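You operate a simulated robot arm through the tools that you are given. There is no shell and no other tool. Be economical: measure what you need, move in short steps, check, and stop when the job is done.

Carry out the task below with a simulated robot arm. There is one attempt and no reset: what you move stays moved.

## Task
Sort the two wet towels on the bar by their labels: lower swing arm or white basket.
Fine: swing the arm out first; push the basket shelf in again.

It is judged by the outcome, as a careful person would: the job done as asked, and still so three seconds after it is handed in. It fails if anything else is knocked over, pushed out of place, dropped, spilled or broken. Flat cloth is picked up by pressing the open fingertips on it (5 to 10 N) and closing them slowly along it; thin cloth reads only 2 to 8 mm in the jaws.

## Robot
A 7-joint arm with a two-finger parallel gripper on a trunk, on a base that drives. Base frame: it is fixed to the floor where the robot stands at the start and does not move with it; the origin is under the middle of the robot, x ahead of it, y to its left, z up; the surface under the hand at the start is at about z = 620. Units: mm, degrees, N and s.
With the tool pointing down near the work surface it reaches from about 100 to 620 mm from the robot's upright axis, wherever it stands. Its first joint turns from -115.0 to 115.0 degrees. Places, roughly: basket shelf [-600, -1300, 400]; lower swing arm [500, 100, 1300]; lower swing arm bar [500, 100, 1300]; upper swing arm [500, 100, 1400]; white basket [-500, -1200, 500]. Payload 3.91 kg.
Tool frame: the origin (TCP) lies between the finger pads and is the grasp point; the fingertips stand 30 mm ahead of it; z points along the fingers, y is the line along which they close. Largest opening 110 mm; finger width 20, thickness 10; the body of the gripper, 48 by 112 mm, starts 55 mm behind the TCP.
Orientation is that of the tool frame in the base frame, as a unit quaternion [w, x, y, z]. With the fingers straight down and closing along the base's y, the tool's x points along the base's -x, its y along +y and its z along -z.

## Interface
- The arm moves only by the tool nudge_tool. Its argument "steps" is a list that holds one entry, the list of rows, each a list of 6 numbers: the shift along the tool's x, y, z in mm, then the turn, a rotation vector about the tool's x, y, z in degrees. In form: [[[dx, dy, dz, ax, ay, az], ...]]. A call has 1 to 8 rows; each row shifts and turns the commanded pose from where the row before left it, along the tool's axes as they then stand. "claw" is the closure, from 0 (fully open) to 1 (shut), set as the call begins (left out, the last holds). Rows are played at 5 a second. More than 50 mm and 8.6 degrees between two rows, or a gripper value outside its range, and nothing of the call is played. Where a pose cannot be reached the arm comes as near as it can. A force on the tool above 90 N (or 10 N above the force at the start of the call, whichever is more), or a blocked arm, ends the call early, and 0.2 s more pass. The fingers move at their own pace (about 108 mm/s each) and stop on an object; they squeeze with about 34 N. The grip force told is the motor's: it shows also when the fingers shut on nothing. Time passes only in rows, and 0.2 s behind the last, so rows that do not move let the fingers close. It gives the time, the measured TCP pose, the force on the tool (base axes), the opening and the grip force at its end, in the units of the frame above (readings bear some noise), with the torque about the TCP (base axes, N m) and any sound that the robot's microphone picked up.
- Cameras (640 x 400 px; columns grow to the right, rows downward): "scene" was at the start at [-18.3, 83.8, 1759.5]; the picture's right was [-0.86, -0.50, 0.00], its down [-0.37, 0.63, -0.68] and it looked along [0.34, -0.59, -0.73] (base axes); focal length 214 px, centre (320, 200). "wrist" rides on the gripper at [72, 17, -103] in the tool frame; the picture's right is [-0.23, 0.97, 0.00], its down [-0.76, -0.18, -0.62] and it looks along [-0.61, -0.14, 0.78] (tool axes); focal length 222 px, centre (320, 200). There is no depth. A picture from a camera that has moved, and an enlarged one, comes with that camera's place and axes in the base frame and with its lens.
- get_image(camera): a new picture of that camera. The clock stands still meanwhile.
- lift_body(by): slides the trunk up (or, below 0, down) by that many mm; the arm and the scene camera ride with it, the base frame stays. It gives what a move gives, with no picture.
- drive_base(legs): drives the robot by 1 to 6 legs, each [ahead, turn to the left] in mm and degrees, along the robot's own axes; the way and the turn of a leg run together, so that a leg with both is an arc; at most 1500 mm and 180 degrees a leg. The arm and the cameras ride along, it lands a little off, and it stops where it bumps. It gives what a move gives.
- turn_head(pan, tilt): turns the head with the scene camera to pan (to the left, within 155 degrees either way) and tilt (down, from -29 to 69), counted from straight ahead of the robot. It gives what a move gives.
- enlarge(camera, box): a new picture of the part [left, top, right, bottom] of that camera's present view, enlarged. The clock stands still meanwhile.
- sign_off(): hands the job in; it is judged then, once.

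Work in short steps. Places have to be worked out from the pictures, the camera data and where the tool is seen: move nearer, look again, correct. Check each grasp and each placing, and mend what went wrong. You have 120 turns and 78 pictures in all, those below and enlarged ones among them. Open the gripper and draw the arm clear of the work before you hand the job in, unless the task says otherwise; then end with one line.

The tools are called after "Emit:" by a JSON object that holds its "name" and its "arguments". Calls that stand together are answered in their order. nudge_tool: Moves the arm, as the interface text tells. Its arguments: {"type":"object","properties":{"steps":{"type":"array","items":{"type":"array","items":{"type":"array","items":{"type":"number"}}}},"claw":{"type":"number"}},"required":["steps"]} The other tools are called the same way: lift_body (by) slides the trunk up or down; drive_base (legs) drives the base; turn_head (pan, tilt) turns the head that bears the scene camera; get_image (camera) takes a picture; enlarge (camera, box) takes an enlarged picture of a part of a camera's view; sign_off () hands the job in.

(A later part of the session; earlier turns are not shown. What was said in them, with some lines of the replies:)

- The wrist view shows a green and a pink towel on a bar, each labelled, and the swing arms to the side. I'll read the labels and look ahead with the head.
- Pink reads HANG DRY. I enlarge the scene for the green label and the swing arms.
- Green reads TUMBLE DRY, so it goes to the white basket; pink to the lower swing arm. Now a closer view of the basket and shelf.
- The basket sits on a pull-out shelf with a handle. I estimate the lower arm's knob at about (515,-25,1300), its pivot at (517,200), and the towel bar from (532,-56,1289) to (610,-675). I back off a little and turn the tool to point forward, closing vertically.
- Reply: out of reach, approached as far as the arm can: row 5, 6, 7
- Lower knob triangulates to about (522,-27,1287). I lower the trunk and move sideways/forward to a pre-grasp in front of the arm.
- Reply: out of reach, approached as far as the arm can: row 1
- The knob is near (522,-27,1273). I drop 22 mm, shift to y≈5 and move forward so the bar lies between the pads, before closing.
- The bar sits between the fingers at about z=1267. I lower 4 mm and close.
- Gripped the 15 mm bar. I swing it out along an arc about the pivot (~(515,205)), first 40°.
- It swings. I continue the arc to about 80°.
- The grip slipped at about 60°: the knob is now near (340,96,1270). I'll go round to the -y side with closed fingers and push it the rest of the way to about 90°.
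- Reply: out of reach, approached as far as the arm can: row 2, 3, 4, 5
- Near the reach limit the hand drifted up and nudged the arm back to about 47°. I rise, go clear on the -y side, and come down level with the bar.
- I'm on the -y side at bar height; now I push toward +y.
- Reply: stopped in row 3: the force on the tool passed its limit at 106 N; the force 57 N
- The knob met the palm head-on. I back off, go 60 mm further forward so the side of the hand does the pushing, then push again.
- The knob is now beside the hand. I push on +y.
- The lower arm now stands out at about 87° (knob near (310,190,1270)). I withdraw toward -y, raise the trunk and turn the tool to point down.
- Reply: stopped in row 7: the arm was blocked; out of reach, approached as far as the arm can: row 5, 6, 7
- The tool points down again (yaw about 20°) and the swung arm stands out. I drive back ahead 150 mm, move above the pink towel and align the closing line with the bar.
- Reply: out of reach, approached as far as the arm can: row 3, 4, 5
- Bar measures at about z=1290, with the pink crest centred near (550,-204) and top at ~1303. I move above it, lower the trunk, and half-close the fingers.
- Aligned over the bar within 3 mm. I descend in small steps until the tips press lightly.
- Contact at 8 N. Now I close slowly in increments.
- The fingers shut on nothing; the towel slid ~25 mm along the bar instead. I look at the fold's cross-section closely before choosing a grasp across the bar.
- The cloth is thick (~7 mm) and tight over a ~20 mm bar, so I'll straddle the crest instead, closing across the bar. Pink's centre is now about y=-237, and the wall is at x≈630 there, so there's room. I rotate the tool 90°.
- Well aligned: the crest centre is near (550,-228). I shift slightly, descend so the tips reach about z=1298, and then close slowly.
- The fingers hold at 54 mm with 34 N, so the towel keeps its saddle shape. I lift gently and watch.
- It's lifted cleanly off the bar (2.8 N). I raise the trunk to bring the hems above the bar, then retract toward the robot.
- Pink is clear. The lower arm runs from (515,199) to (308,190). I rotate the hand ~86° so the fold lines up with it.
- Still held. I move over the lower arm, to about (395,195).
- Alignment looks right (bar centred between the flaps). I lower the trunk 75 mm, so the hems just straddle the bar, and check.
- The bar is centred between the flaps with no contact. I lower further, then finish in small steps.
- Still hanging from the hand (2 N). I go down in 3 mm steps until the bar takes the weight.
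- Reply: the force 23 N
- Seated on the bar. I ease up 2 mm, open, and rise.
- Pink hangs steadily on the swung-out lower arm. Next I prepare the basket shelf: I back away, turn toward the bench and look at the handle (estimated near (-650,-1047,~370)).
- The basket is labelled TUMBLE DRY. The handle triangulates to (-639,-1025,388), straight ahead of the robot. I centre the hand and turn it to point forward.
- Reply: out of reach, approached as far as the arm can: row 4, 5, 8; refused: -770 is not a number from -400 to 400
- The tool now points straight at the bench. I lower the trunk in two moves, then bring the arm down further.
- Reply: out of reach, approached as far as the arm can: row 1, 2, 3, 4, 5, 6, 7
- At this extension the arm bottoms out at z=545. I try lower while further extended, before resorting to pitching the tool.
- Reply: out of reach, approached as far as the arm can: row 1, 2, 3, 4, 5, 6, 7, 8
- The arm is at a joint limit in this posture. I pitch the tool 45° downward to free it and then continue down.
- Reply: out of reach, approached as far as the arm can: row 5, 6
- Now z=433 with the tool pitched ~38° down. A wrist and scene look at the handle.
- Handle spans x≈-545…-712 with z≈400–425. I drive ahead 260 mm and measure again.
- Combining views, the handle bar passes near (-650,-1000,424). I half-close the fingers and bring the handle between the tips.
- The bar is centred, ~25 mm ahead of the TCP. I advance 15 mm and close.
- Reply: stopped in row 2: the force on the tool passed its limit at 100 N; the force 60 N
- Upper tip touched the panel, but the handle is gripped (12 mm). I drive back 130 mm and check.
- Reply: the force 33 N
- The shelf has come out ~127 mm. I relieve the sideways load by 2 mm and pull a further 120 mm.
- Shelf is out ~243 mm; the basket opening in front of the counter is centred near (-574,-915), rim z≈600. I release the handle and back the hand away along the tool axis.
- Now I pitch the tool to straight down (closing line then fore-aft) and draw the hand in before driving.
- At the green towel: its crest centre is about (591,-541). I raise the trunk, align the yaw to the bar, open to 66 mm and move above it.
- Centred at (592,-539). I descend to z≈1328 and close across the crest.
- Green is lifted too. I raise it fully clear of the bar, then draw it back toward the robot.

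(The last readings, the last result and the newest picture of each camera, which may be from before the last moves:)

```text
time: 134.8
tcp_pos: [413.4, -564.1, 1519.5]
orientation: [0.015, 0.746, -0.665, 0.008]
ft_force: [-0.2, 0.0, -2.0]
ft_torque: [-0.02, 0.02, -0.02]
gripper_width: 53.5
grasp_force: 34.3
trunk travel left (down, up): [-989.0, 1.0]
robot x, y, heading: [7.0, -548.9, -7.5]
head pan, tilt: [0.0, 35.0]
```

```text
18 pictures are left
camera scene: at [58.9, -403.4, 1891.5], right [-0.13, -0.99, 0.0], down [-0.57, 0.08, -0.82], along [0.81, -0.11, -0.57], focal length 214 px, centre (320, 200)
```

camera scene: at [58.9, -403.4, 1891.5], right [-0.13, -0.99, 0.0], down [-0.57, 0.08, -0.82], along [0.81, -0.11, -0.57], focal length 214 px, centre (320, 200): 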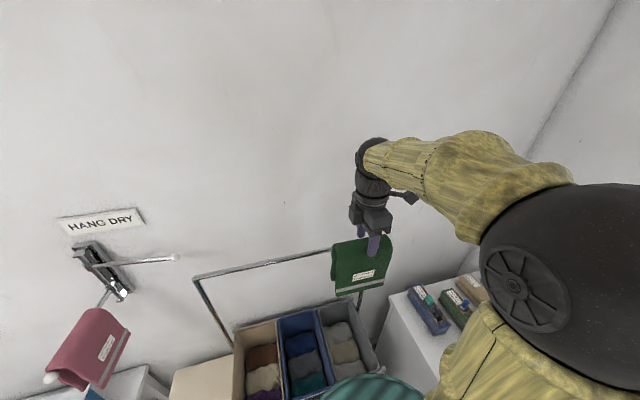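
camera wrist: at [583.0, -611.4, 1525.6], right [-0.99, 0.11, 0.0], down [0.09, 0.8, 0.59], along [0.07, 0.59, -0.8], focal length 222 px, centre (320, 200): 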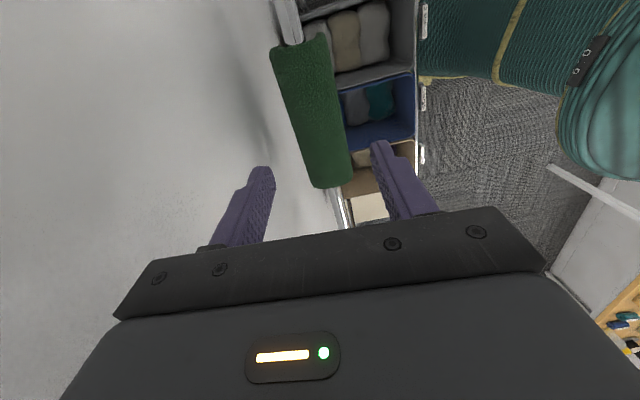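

Clear of the bar. I reverse and turn to face the bench with the basket ahead, carrying the towel high.

Emit:
{"name": "drive_base", "arguments": {"legs": [[0, -7.5], [-713, 0], [0, -67.8]]}}

Emit:
{"name": "turn_head", "arguments": {"pan": 0, "tilt": 60}}

Emit:
{"name": "get_image", "arguments": {"camera": "scene"}}

```text
time: 144.3
tcp_pos: [-593.8, -763.0, 1520.5]
orientation: [-0.017, -0.181, 0.983, 0.002]
ft_force: [0.1, 0.2, -2.5]
ft_torque: [-0.04, 0.01, 0.0]
gripper_width: 53.6
grasp_force: 33.5
trunk travel left (down, up): [-989.0, 1.0]
robot x, y, heading: [-681.5, -368.3, -83.2]
head pan, tilt: [0.0, 35.0]
```

```text
time: 145.2
tcp_pos: [-593.7, -763.6, 1519.2]
orientation: [-0.017, -0.181, 0.983, 0.002]
ft_force: [-0.5, 0.2, -2.1]
ft_torque: [-0.04, 0.05, -0.03]
gripper_width: 53.4
grasp_force: 33.9
trunk travel left (down, up): [-989.0, 1.0]
robot x, y, heading: [-676.6, -371.8, -83.3]
head pan, tilt: [0.0, 60.0]
```

```text
17 pictures are left
camera scene: at [-526.4, -356.8, 1857.2], right [-0.99, -0.12, 0.0], down [-0.1, 0.86, -0.5], along [0.06, -0.5, -0.87], focal length 214 px, centre (320, 200)
```

scene: 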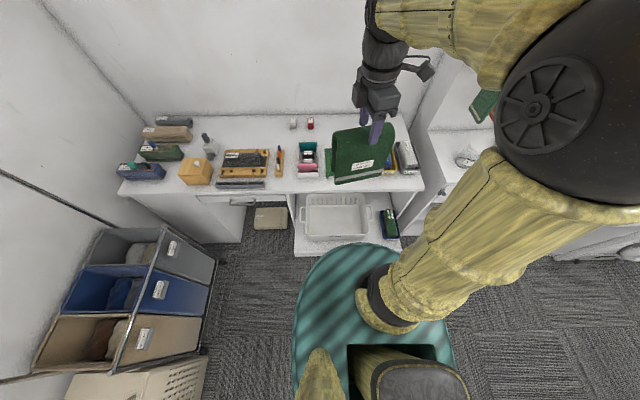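

Emit:
{"name": "enlarge", "arguments": {"camera": "scene", "box": [280, 170, 420, 270]}}

```text
4.00 times, centred on (350, 220) of scene
camera zoom: at [-526.4, -356.8, 1857.2], right [-0.99, -0.12, 0.0], down [-0.1, 0.86, -0.5], along [0.06, -0.5, -0.87], focal length 858 px, centre (200, 120)
```

zoom: 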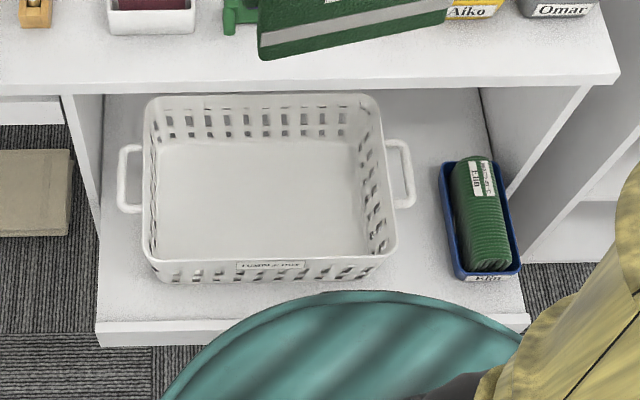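

Basket rim spans about x -393…-750, y -848…-1133, and the counter edge is at y≈-1006. I square the towel and move it over (-565,-918), then lower in stages.

Emit:
{"name": "nudge_tool", "arguments": {"steps": [[[0, 0, 0, 0, 0, 7.1], [0, 0, 0, 0, 0, 7.1], [-2.6, -39, 0, 0, 0, 0], [-2.6, -39, 0, 0, 0, 0], [-2.6, -39, 0, 0, 0, 0], [-2.6, -39.7, 0, 0, 0, 0], [0, 0, 0, 0, 0, 0]]]}}

Emit:
{"name": "lift_body", "arguments": {"by": -400}}

Emit:
{"name": "lift_body", "arguments": {"by": -280}}

Emit:
{"name": "get_image", "arguments": {"camera": "scene"}}

Emit:
{"name": "get_image", "arguments": {"camera": "wrist"}}

```text
time: 146.8
tcp_pos: [-563.3, -918.5, 1521.6]
orientation: [-0.017, -0.058, 0.998, -0.001]
ft_force: [0.3, 0.6, -2.0]
ft_torque: [-0.04, 0.01, 0.0]
gripper_width: 53.5
grasp_force: 34.0
trunk travel left (down, up): [-989.0, 1.0]
robot x, y, heading: [-682.5, -368.2, -83.6]
head pan, tilt: [0.0, 60.0]
```

```text
time: 150.7
tcp_pos: [-563.3, -919.6, 1120.4]
orientation: [-0.018, -0.059, 0.998, -0.001]
ft_force: [0.1, 0.4, -2.1]
ft_torque: [0.02, 0.02, -0.01]
gripper_width: 53.7
grasp_force: 33.8
trunk travel left (down, up): [-589.0, 401.0]
robot x, y, heading: [-683.2, -367.9, -83.3]
head pan, tilt: [0.0, 60.0]
```

```text
time: 153.5
tcp_pos: [-564.6, -920.7, 840.7]
orientation: [-0.017, -0.058, 0.998, 0.0]
ft_force: [0.1, 0.3, -2.2]
ft_torque: [0.02, 0.0, 0.01]
gripper_width: 53.6
grasp_force: 34.3
trunk travel left (down, up): [-309.0, 681.0]
robot x, y, heading: [-678.8, -368.1, -83.2]
head pan, tilt: [0.0, 60.0]
```

```text
15 pictures are left
camera scene: at [-526.5, -356.7, 1177.2], right [-0.99, -0.12, 0.0], down [-0.1, 0.86, -0.5], along [0.06, -0.5, -0.87], focal length 214 px, centre (320, 200)
```

scene: 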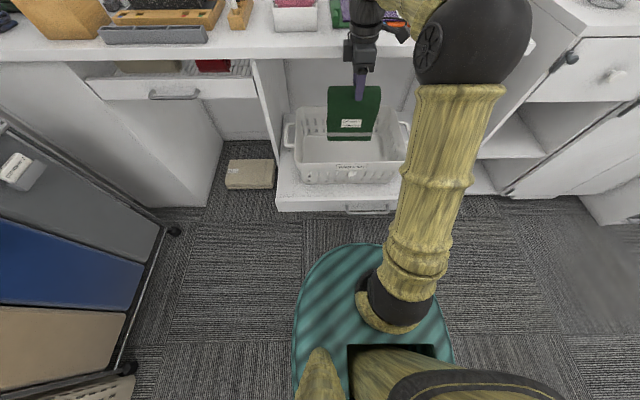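

```text
14 pictures are left
camera wrist: at [-633.7, -910.2, 946.4], right [0.11, 0.99, -0.01], down [0.8, -0.09, 0.6], along [0.59, -0.07, -0.8], focal length 222 px, centre (320, 200)
```

wrist: 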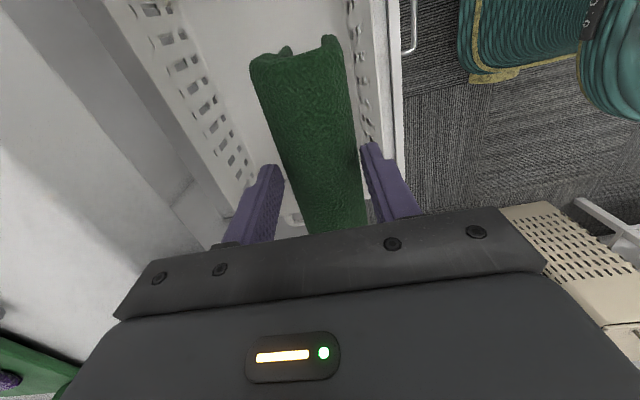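

The towel is over the opening, clear of rim (front rim y≈-854) and counter. I lower 150 mm more and then in small steps.

Emit:
{"name": "lift_body", "arguments": {"by": -165}}

Emit:
{"name": "nudge_tool", "arguments": {"steps": [[[0, 0, 10, 0, 0, 0], [0, 0, 8, 0, 0, 0], [0, 0, 6, 0, 0, 0], [0, 0, 0, 0, 0, 0]]]}}

Emit:
{"name": "get_image", "arguments": {"camera": "wrist"}}

```text
time: 155.4
tcp_pos: [-564.2, -920.3, 675.4]
orientation: [-0.018, -0.059, 0.998, -0.001]
ft_force: [-0.2, 0.6, -2.8]
ft_torque: [0.02, -0.01, -0.02]
gripper_width: 53.5
grasp_force: 33.8
trunk travel left (down, up): [-144.0, 846.0]
robot x, y, heading: [-680.0, -367.6, -83.2]
head pan, tilt: [0.0, 60.0]
```

```text
time: 156.4
tcp_pos: [-564.3, -920.2, 651.9]
orientation: [-0.018, -0.058, 0.998, 0.0]
ft_force: [0.2, 0.0, 6.2]
ft_torque: [0.25, -0.53, 0.0]
gripper_width: 53.7
grasp_force: 33.8
trunk travel left (down, up): [-144.0, 846.0]
robot x, y, heading: [-679.8, -366.9, -83.2]
head pan, tilt: [0.0, 60.0]
```

```text
13 pictures are left
camera wrist: at [-633.8, -910.1, 757.9], right [0.11, 0.99, -0.01], down [0.8, -0.09, 0.6], along [0.59, -0.07, -0.8], focal length 222 px, centre (320, 200)
```

wrist: 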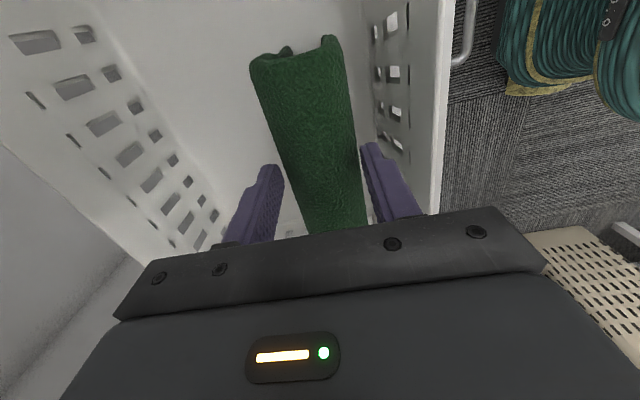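

The hem rests on the basket floor (6 N). I release to 77 mm, rise, and check.

Emit:
{"name": "nudge_tool", "arguments": {"steps": [[[0, 0, 0, 0, 0, 0], [0, 0, 0, 0, 0, 0], [0, 0, -20, 0, 0, 0], [0, 0, -40, 0, 0, 0], [0, 0, -40, 0, 0, 0]]], "claw": 0.3}}

Emit:
{"name": "lift_body", "arguments": {"by": 300}}

Emit:
{"name": "get_image", "arguments": {"camera": "scene"}}

```text
time: 157.6
tcp_pos: [-562.7, -921.4, 752.0]
orientation: [-0.017, -0.058, 0.998, 0.0]
ft_force: [0.0, 1.0, -0.1]
ft_torque: [-0.01, 0.03, 0.04]
gripper_width: 76.9
grasp_force: 0.0
trunk travel left (down, up): [-144.0, 846.0]
robot x, y, heading: [-682.6, -363.9, -83.4]
head pan, tilt: [0.0, 60.0]
```

```text
time: 160.6
tcp_pos: [-562.0, -921.5, 1051.8]
orientation: [-0.017, -0.059, 0.998, 0.0]
ft_force: [-0.1, -0.2, -0.9]
ft_torque: [-0.03, 0.0, -0.01]
gripper_width: 77.0
grasp_force: 0.1
trunk travel left (down, up): [-444.0, 546.0]
robot x, y, heading: [-681.1, -368.8, -83.3]
head pan, tilt: [0.0, 60.0]
```

```text
12 pictures are left
camera scene: at [-526.5, -356.6, 1312.2], right [-0.99, -0.12, 0.0], down [-0.1, 0.86, -0.5], along [0.06, -0.5, -0.87], focal length 214 px, centre (320, 200)
```

scene: 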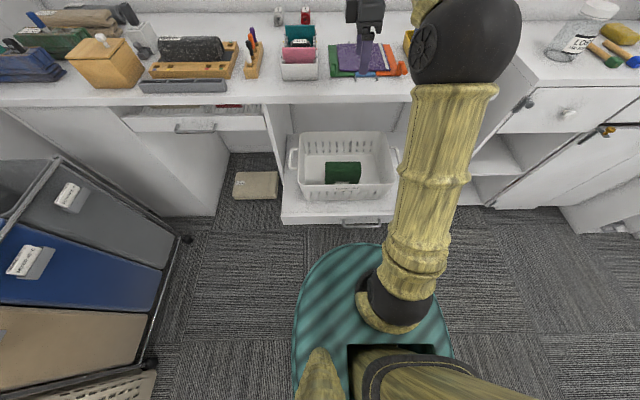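

Green is in the basket. To push the shelf in, I back off, pitch the tool forward again and re-grip the handle.

Emit:
{"name": "drive_base", "arguments": {"legs": [[-350, 0]]}}

Emit:
{"name": "nudge_tool", "arguments": {"steps": [[[0, 0, 0, 7.5, 0, 0], [0, 0, 0, 7.5, 0, 0], [0, 0, 0, 7.5, 0, 0], [0, 0, 0, 7.5, 0, 0], [0, 0, 0, 7.5, 0, 0], [0, 0, 0, 7.5, 0, 0], [0, 0, 0, 7.5, 0, 0], [0, 0, 0, 0, 0, 0]]], "claw": 0.55}}

Emit:
{"name": "lift_body", "arguments": {"by": -400}}

```text
time: 163.2
tcp_pos: [-603.5, -572.2, 1051.6]
orientation: [-0.017, -0.059, 0.998, 0.0]
ft_force: [0.9, 0.1, -0.6]
ft_torque: [0.0, 0.04, 0.01]
gripper_width: 77.0
grasp_force: 0.0
trunk travel left (down, up): [-444.0, 546.0]
robot x, y, heading: [-722.3, -15.9, -83.1]
head pan, tilt: [0.0, 60.0]
```

```text
time: 164.9
tcp_pos: [-602.9, -571.4, 1052.0]
orientation: [0.01, -0.06, 0.895, -0.442]
ft_force: [0.7, 0.5, -0.6]
ft_torque: [0.02, -0.01, 0.04]
gripper_width: 49.5
grasp_force: 0.1
trunk travel left (down, up): [-444.0, 546.0]
robot x, y, heading: [-719.5, -15.6, -83.1]
head pan, tilt: [0.0, 60.0]
```

```text
time: 168.8
tcp_pos: [-603.6, -572.9, 651.0]
orientation: [0.011, -0.06, 0.895, -0.441]
ft_force: [-0.9, 0.1, 1.2]
ft_torque: [0.03, 0.0, -0.01]
gripper_width: 49.7
grasp_force: 0.0
trunk travel left (down, up): [-44.0, 946.0]
robot x, y, heading: [-725.9, -18.1, -83.2]
head pan, tilt: [0.0, 60.0]
```

I go to a pre-grasp 50 mm short of the handle and look.

Emit:
{"name": "lift_body", "arguments": {"by": -42}}

Emit:
{"name": "nudge_tool", "arguments": {"steps": [[[20, 10, 30, 0, 0, 0], [20, 10, 30, 0, 0, 0], [20, 10, 30, 0, 0, 0], [20, 10, 30, 0, 0, 0], [2, 5, 32, 0, 0, 0], [0, 0, 32, 0, 0, 0], [0, 0, 0, 0, 0, 0]]]}}

Emit:
{"name": "get_image", "arguments": {"camera": "wrist"}}

```text
time: 169.6
tcp_pos: [-603.7, -572.0, 609.8]
orientation: [0.01, -0.06, 0.895, -0.441]
ft_force: [0.0, 0.0, 0.1]
ft_torque: [-0.02, -0.01, 0.01]
gripper_width: 49.4
grasp_force: 0.0
trunk travel left (down, up): [-2.0, 988.0]
robot x, y, heading: [-724.9, -18.3, -83.4]
head pan, tilt: [0.0, 60.0]
```

```text
time: 171.2
tcp_pos: [-677.1, -699.9, 464.2]
orientation: [0.011, -0.06, 0.895, -0.442]
ft_force: [-0.6, -0.2, -0.7]
ft_torque: [0.01, 0.04, -0.02]
gripper_width: 49.5
grasp_force: 0.0
trunk travel left (down, up): [-2.0, 988.0]
robot x, y, heading: [-722.1, -13.6, -83.2]
head pan, tilt: [0.0, 60.0]
```

```text
11 pictures are left
camera wrist: at [-757.1, -615.9, 516.5], right [0.13, 0.61, -0.78], down [0.73, 0.47, 0.49], along [0.67, -0.63, -0.39], focal length 222 px, centre (320, 200)
```

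wrist: 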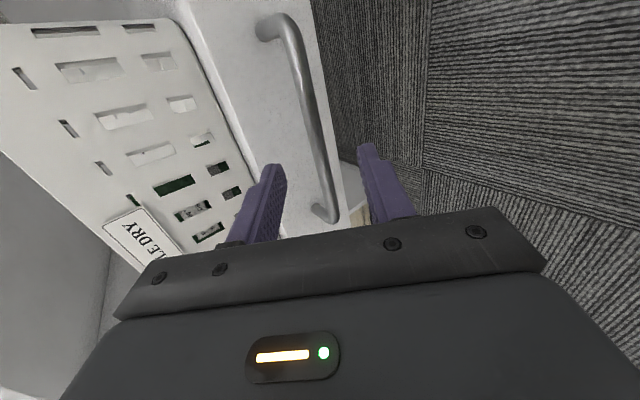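

Handle is centred, ~66 mm ahead. I advance 50 mm, close on it.

Emit:
{"name": "nudge_tool", "arguments": {"steps": [[[0, 0, 20, 0, 0, 0], [0, 0, 18, 0, 0, 0], [0, 0, 10, 0, 0, 0], [0, 0, 0, 0, 0, 0]]]}}

Emit:
{"name": "nudge_tool", "arguments": {"steps": [[[0, 0, 0, 0, 0, 0], [0, 0, 0, 0, 0, 0], [0, 0, 0, 0, 0, 0]]], "claw": 1}}

```text
time: 172.2
tcp_pos: [-672.0, -737.1, 435.2]
orientation: [0.01, -0.061, 0.895, -0.442]
ft_force: [0.0, 0.2, -0.1]
ft_torque: [-0.01, 0.01, -0.01]
gripper_width: 49.5
grasp_force: 0.0
trunk travel left (down, up): [-2.0, 988.0]
robot x, y, heading: [-719.6, -16.9, -83.1]
head pan, tilt: [0.0, 60.0]
```

```text
time: 173.0
tcp_pos: [-673.5, -737.2, 437.1]
orientation: [0.01, -0.06, 0.894, -0.443]
ft_force: [0.2, -1.3, 12.8]
ft_torque: [-0.09, -0.5, -0.4]
gripper_width: 11.7
grasp_force: 45.5
trunk travel left (down, up): [-2.0, 988.0]
robot x, y, heading: [-722.5, -16.8, -83.3]
head pan, tilt: [0.0, 60.0]
```

Gripped (12 mm). I push the shelf in by driving 225 mm ahead, then finish gently.

Emit:
{"name": "drive_base", "arguments": {"legs": [[225, 0]]}}

Emit:
{"name": "get_image", "arguments": {"camera": "scene"}}

```text
time: 174.9
tcp_pos: [-641.0, -963.9, 437.1]
orientation: [0.013, -0.063, 0.894, -0.444]
ft_force: [29.9, 5.5, 19.8]
ft_torque: [-0.09, -0.82, -0.06]
gripper_width: 11.6
grasp_force: 44.8
trunk travel left (down, up): [-2.0, 988.0]
robot x, y, heading: [-696.9, -243.4, -83.3]
head pan, tilt: [0.0, 60.0]
```

```text
10 pictures are left
camera scene: at [-540.2, -233.5, 870.1], right [-0.99, -0.12, 0.0], down [-0.1, 0.86, -0.5], along [0.06, -0.5, -0.87], focal length 214 px, centre (320, 200)
```

scene: 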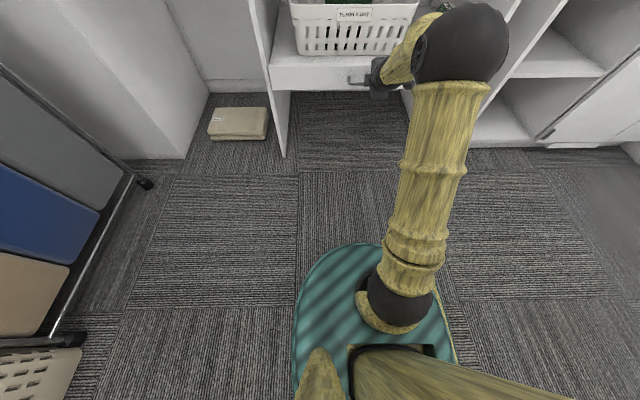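

About 20 mm remains. I relieve the side load and push the rest with small forward steps.

Emit:
{"name": "nudge_tool", "arguments": {"steps": [[[-3, 0, 0, 0, 0, 0], [0, -4.3, 5.5, 0, 0, 0], [0, -4.3, 5.5, 0, 0, 0], [0, -4.3, 5.5, 0, 0, 0], [0, 0, 0, 0, 0, 0]]]}}

Emit:
{"name": "nudge_tool", "arguments": {"steps": [[[0, -2.5, 3.2, 0, 0, 0], [0, -2.5, 3.2, 0, 0, 0], [0, -2.5, 3.2, 0, 0, 0], [0, 0, 0, 0, 0, 0]]]}}

```text
time: 176.2
tcp_pos: [-638.2, -983.4, 433.0]
orientation: [0.013, -0.061, 0.896, -0.439]
ft_force: [-12.9, 54.9, 2.6]
ft_torque: [0.26, -0.73, -0.53]
gripper_width: 11.7
grasp_force: 44.6
trunk travel left (down, up): [-2.0, 988.0]
robot x, y, heading: [-693.8, -246.2, -83.4]
head pan, tilt: [0.0, 60.0]
```

```text
time: 176.9
tcp_pos: [-637.5, -989.7, 427.7]
orientation: [0.011, -0.062, 0.899, -0.433]
ft_force: [-2.0, 16.7, 6.2]
ft_torque: [0.04, -0.88, 0.06]
gripper_width: 11.7
grasp_force: 44.8
trunk travel left (down, up): [-2.0, 988.0]
robot x, y, heading: [-694.0, -243.5, -83.1]
head pan, tilt: [0.0, 60.0]
stopped in row 3: the force on the tool passed its limit at 102 N (the readings are from after the stop); the commanded pose is now the measured one
```

The shelf is against its stop. I release and withdraw, then check.

Emit:
{"name": "nudge_tool", "arguments": {"steps": [[[0, 0, 0, 0, 0, 0], [0, 0, 0, 0, 0, 0], [0, 0, -10, 0, 0, 0], [0, 0, -30, 0, 0, 0], [0, 0, -40, 0, 0, 0], [0, 0, -40, 0, 0, 0]]], "claw": 0.6}}

Emit:
{"name": "drive_base", "arguments": {"legs": [[-300, 0]]}}

Emit:
{"name": "lift_body", "arguments": {"by": 400}}

Emit:
{"name": "turn_head", "arguments": {"pan": 0, "tilt": 42}}

Emit:
{"name": "get_image", "arguments": {"camera": "scene"}}

```text
time: 178.3
tcp_pos: [-645.4, -897.4, 503.5]
orientation: [0.011, -0.062, 0.9, -0.431]
ft_force: [0.3, 0.4, -0.6]
ft_torque: [0.02, -0.02, -0.04]
gripper_width: 44.0
grasp_force: 0.0
trunk travel left (down, up): [-2.0, 988.0]
robot x, y, heading: [-695.4, -245.0, -83.3]
head pan, tilt: [0.0, 60.0]
```

```text
time: 180.7
tcp_pos: [-680.7, -594.1, 503.8]
orientation: [0.01, -0.062, 0.9, -0.431]
ft_force: [0.1, -0.4, -0.6]
ft_torque: [0.01, 0.0, -0.01]
gripper_width: 43.9
grasp_force: 0.1
trunk travel left (down, up): [-2.0, 988.0]
robot x, y, heading: [-729.2, 57.4, -83.2]
head pan, tilt: [0.0, 60.0]
```

```text
time: 184.5
tcp_pos: [-681.1, -594.5, 904.3]
orientation: [0.01, -0.063, 0.9, -0.431]
ft_force: [-0.9, 0.3, 0.1]
ft_torque: [0.0, 0.0, -0.03]
gripper_width: 44.0
grasp_force: 0.0
trunk travel left (down, up): [-402.0, 588.0]
robot x, y, heading: [-733.3, 54.2, -83.4]
head pan, tilt: [0.0, 60.0]
```

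```text
time: 185.3
tcp_pos: [-682.9, -595.6, 903.7]
orientation: [0.011, -0.061, 0.9, -0.432]
ft_force: [0.5, -0.8, 0.1]
ft_torque: [0.03, 0.02, -0.01]
gripper_width: 44.2
grasp_force: 0.1
trunk travel left (down, up): [-402.0, 588.0]
robot x, y, heading: [-731.5, 56.4, -83.2]
head pan, tilt: [0.0, 42.0]
```

```text
9 pictures are left
camera scene: at [-574.6, 51.2, 1293.9], right [-0.99, -0.12, 0.0], down [-0.08, 0.67, -0.74], along [0.09, -0.74, -0.67], focal length 214 px, centre (320, 200)
```

scene: 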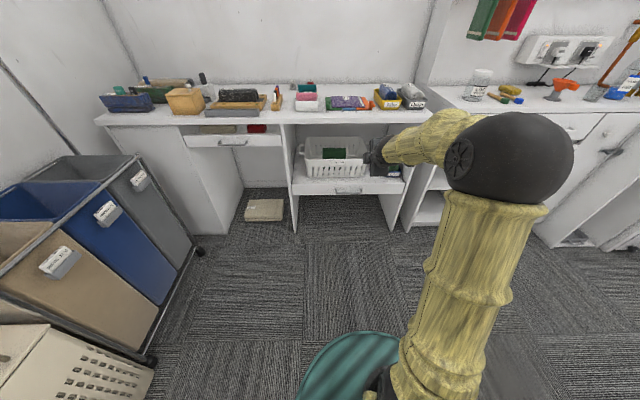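

Emit:
{"name": "enlarge", "arguments": {"camera": "scene", "box": [270, 115, 420, 215]}}

Emit:
{"name": "turn_head", "arguments": {"pan": 80, "tilt": 15}}

Emit:
{"name": "get_image", "arguments": {"camera": "scene"}}

```text
4.00 times, centred on (345, 165) of scene
camera zoom: at [-574.6, 51.2, 1293.9], right [-0.99, -0.12, 0.0], down [-0.08, 0.67, -0.74], along [0.09, -0.74, -0.67], focal length 858 px, centre (220, 340)
```

zoom: 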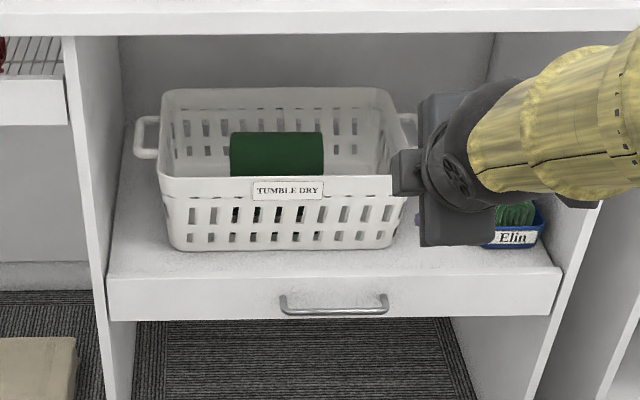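

```text
time: 186.8
tcp_pos: [-682.4, -595.1, 905.0]
orientation: [0.01, -0.062, 0.9, -0.431]
ft_force: [-1.1, -0.1, 0.2]
ft_torque: [0.01, -0.03, 0.01]
gripper_width: 43.8
grasp_force: 0.1
trunk travel left (down, up): [-402.0, 588.0]
robot x, y, heading: [-731.6, 58.9, -83.2]
head pan, tilt: [80.0, 15.0]
```

```text
7 pictures are left
camera scene: at [-491.1, 128.7, 1336.5], right [-0.06, -1.0, 0.0], down [-0.26, 0.02, -0.97], along [0.96, -0.06, -0.26], focal length 214 px, centre (320, 200)
```

scene: 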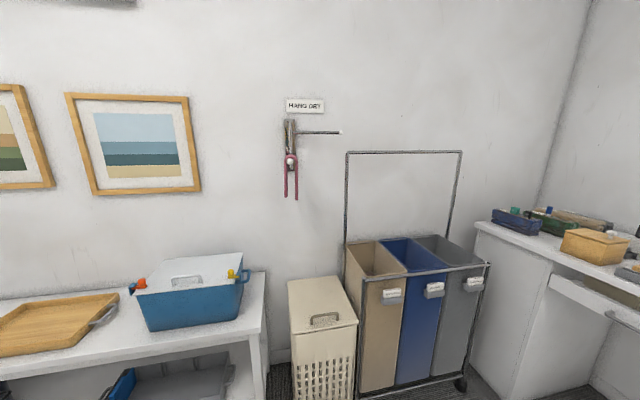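

The shelf is back in with the green towel in the TUMBLE DRY basket. The pink towel hangs on the swung-out lower arm, and everything else looks undisturbed. I open the gripper fully and hand in.

Emit:
{"name": "nudge_tool", "arguments": {"steps": [[[0, 0, 0, 0, 0, 0], [0, 0, 0, 0, 0, 0]]], "claw": 0}}

Emit:
{"name": "sign_off", "arguments": {}}

```text
time: 187.4
tcp_pos: [-682.2, -595.3, 904.7]
orientation: [0.011, -0.062, 0.9, -0.431]
ft_force: [0.8, 0.6, -0.6]
ft_torque: [0.03, 0.01, -0.02]
gripper_width: 110.1
grasp_force: 0.0
trunk travel left (down, up): [-402.0, 588.0]
robot x, y, heading: [-729.5, 56.2, -83.3]
head pan, tilt: [80.0, 15.0]
```

```text
The job is handed in.
```

The pink HANG DRY towel is on the swung-out lower arm, the green TUMBLE DRY towel is in the white basket, and the basket shelf is pushed back in.
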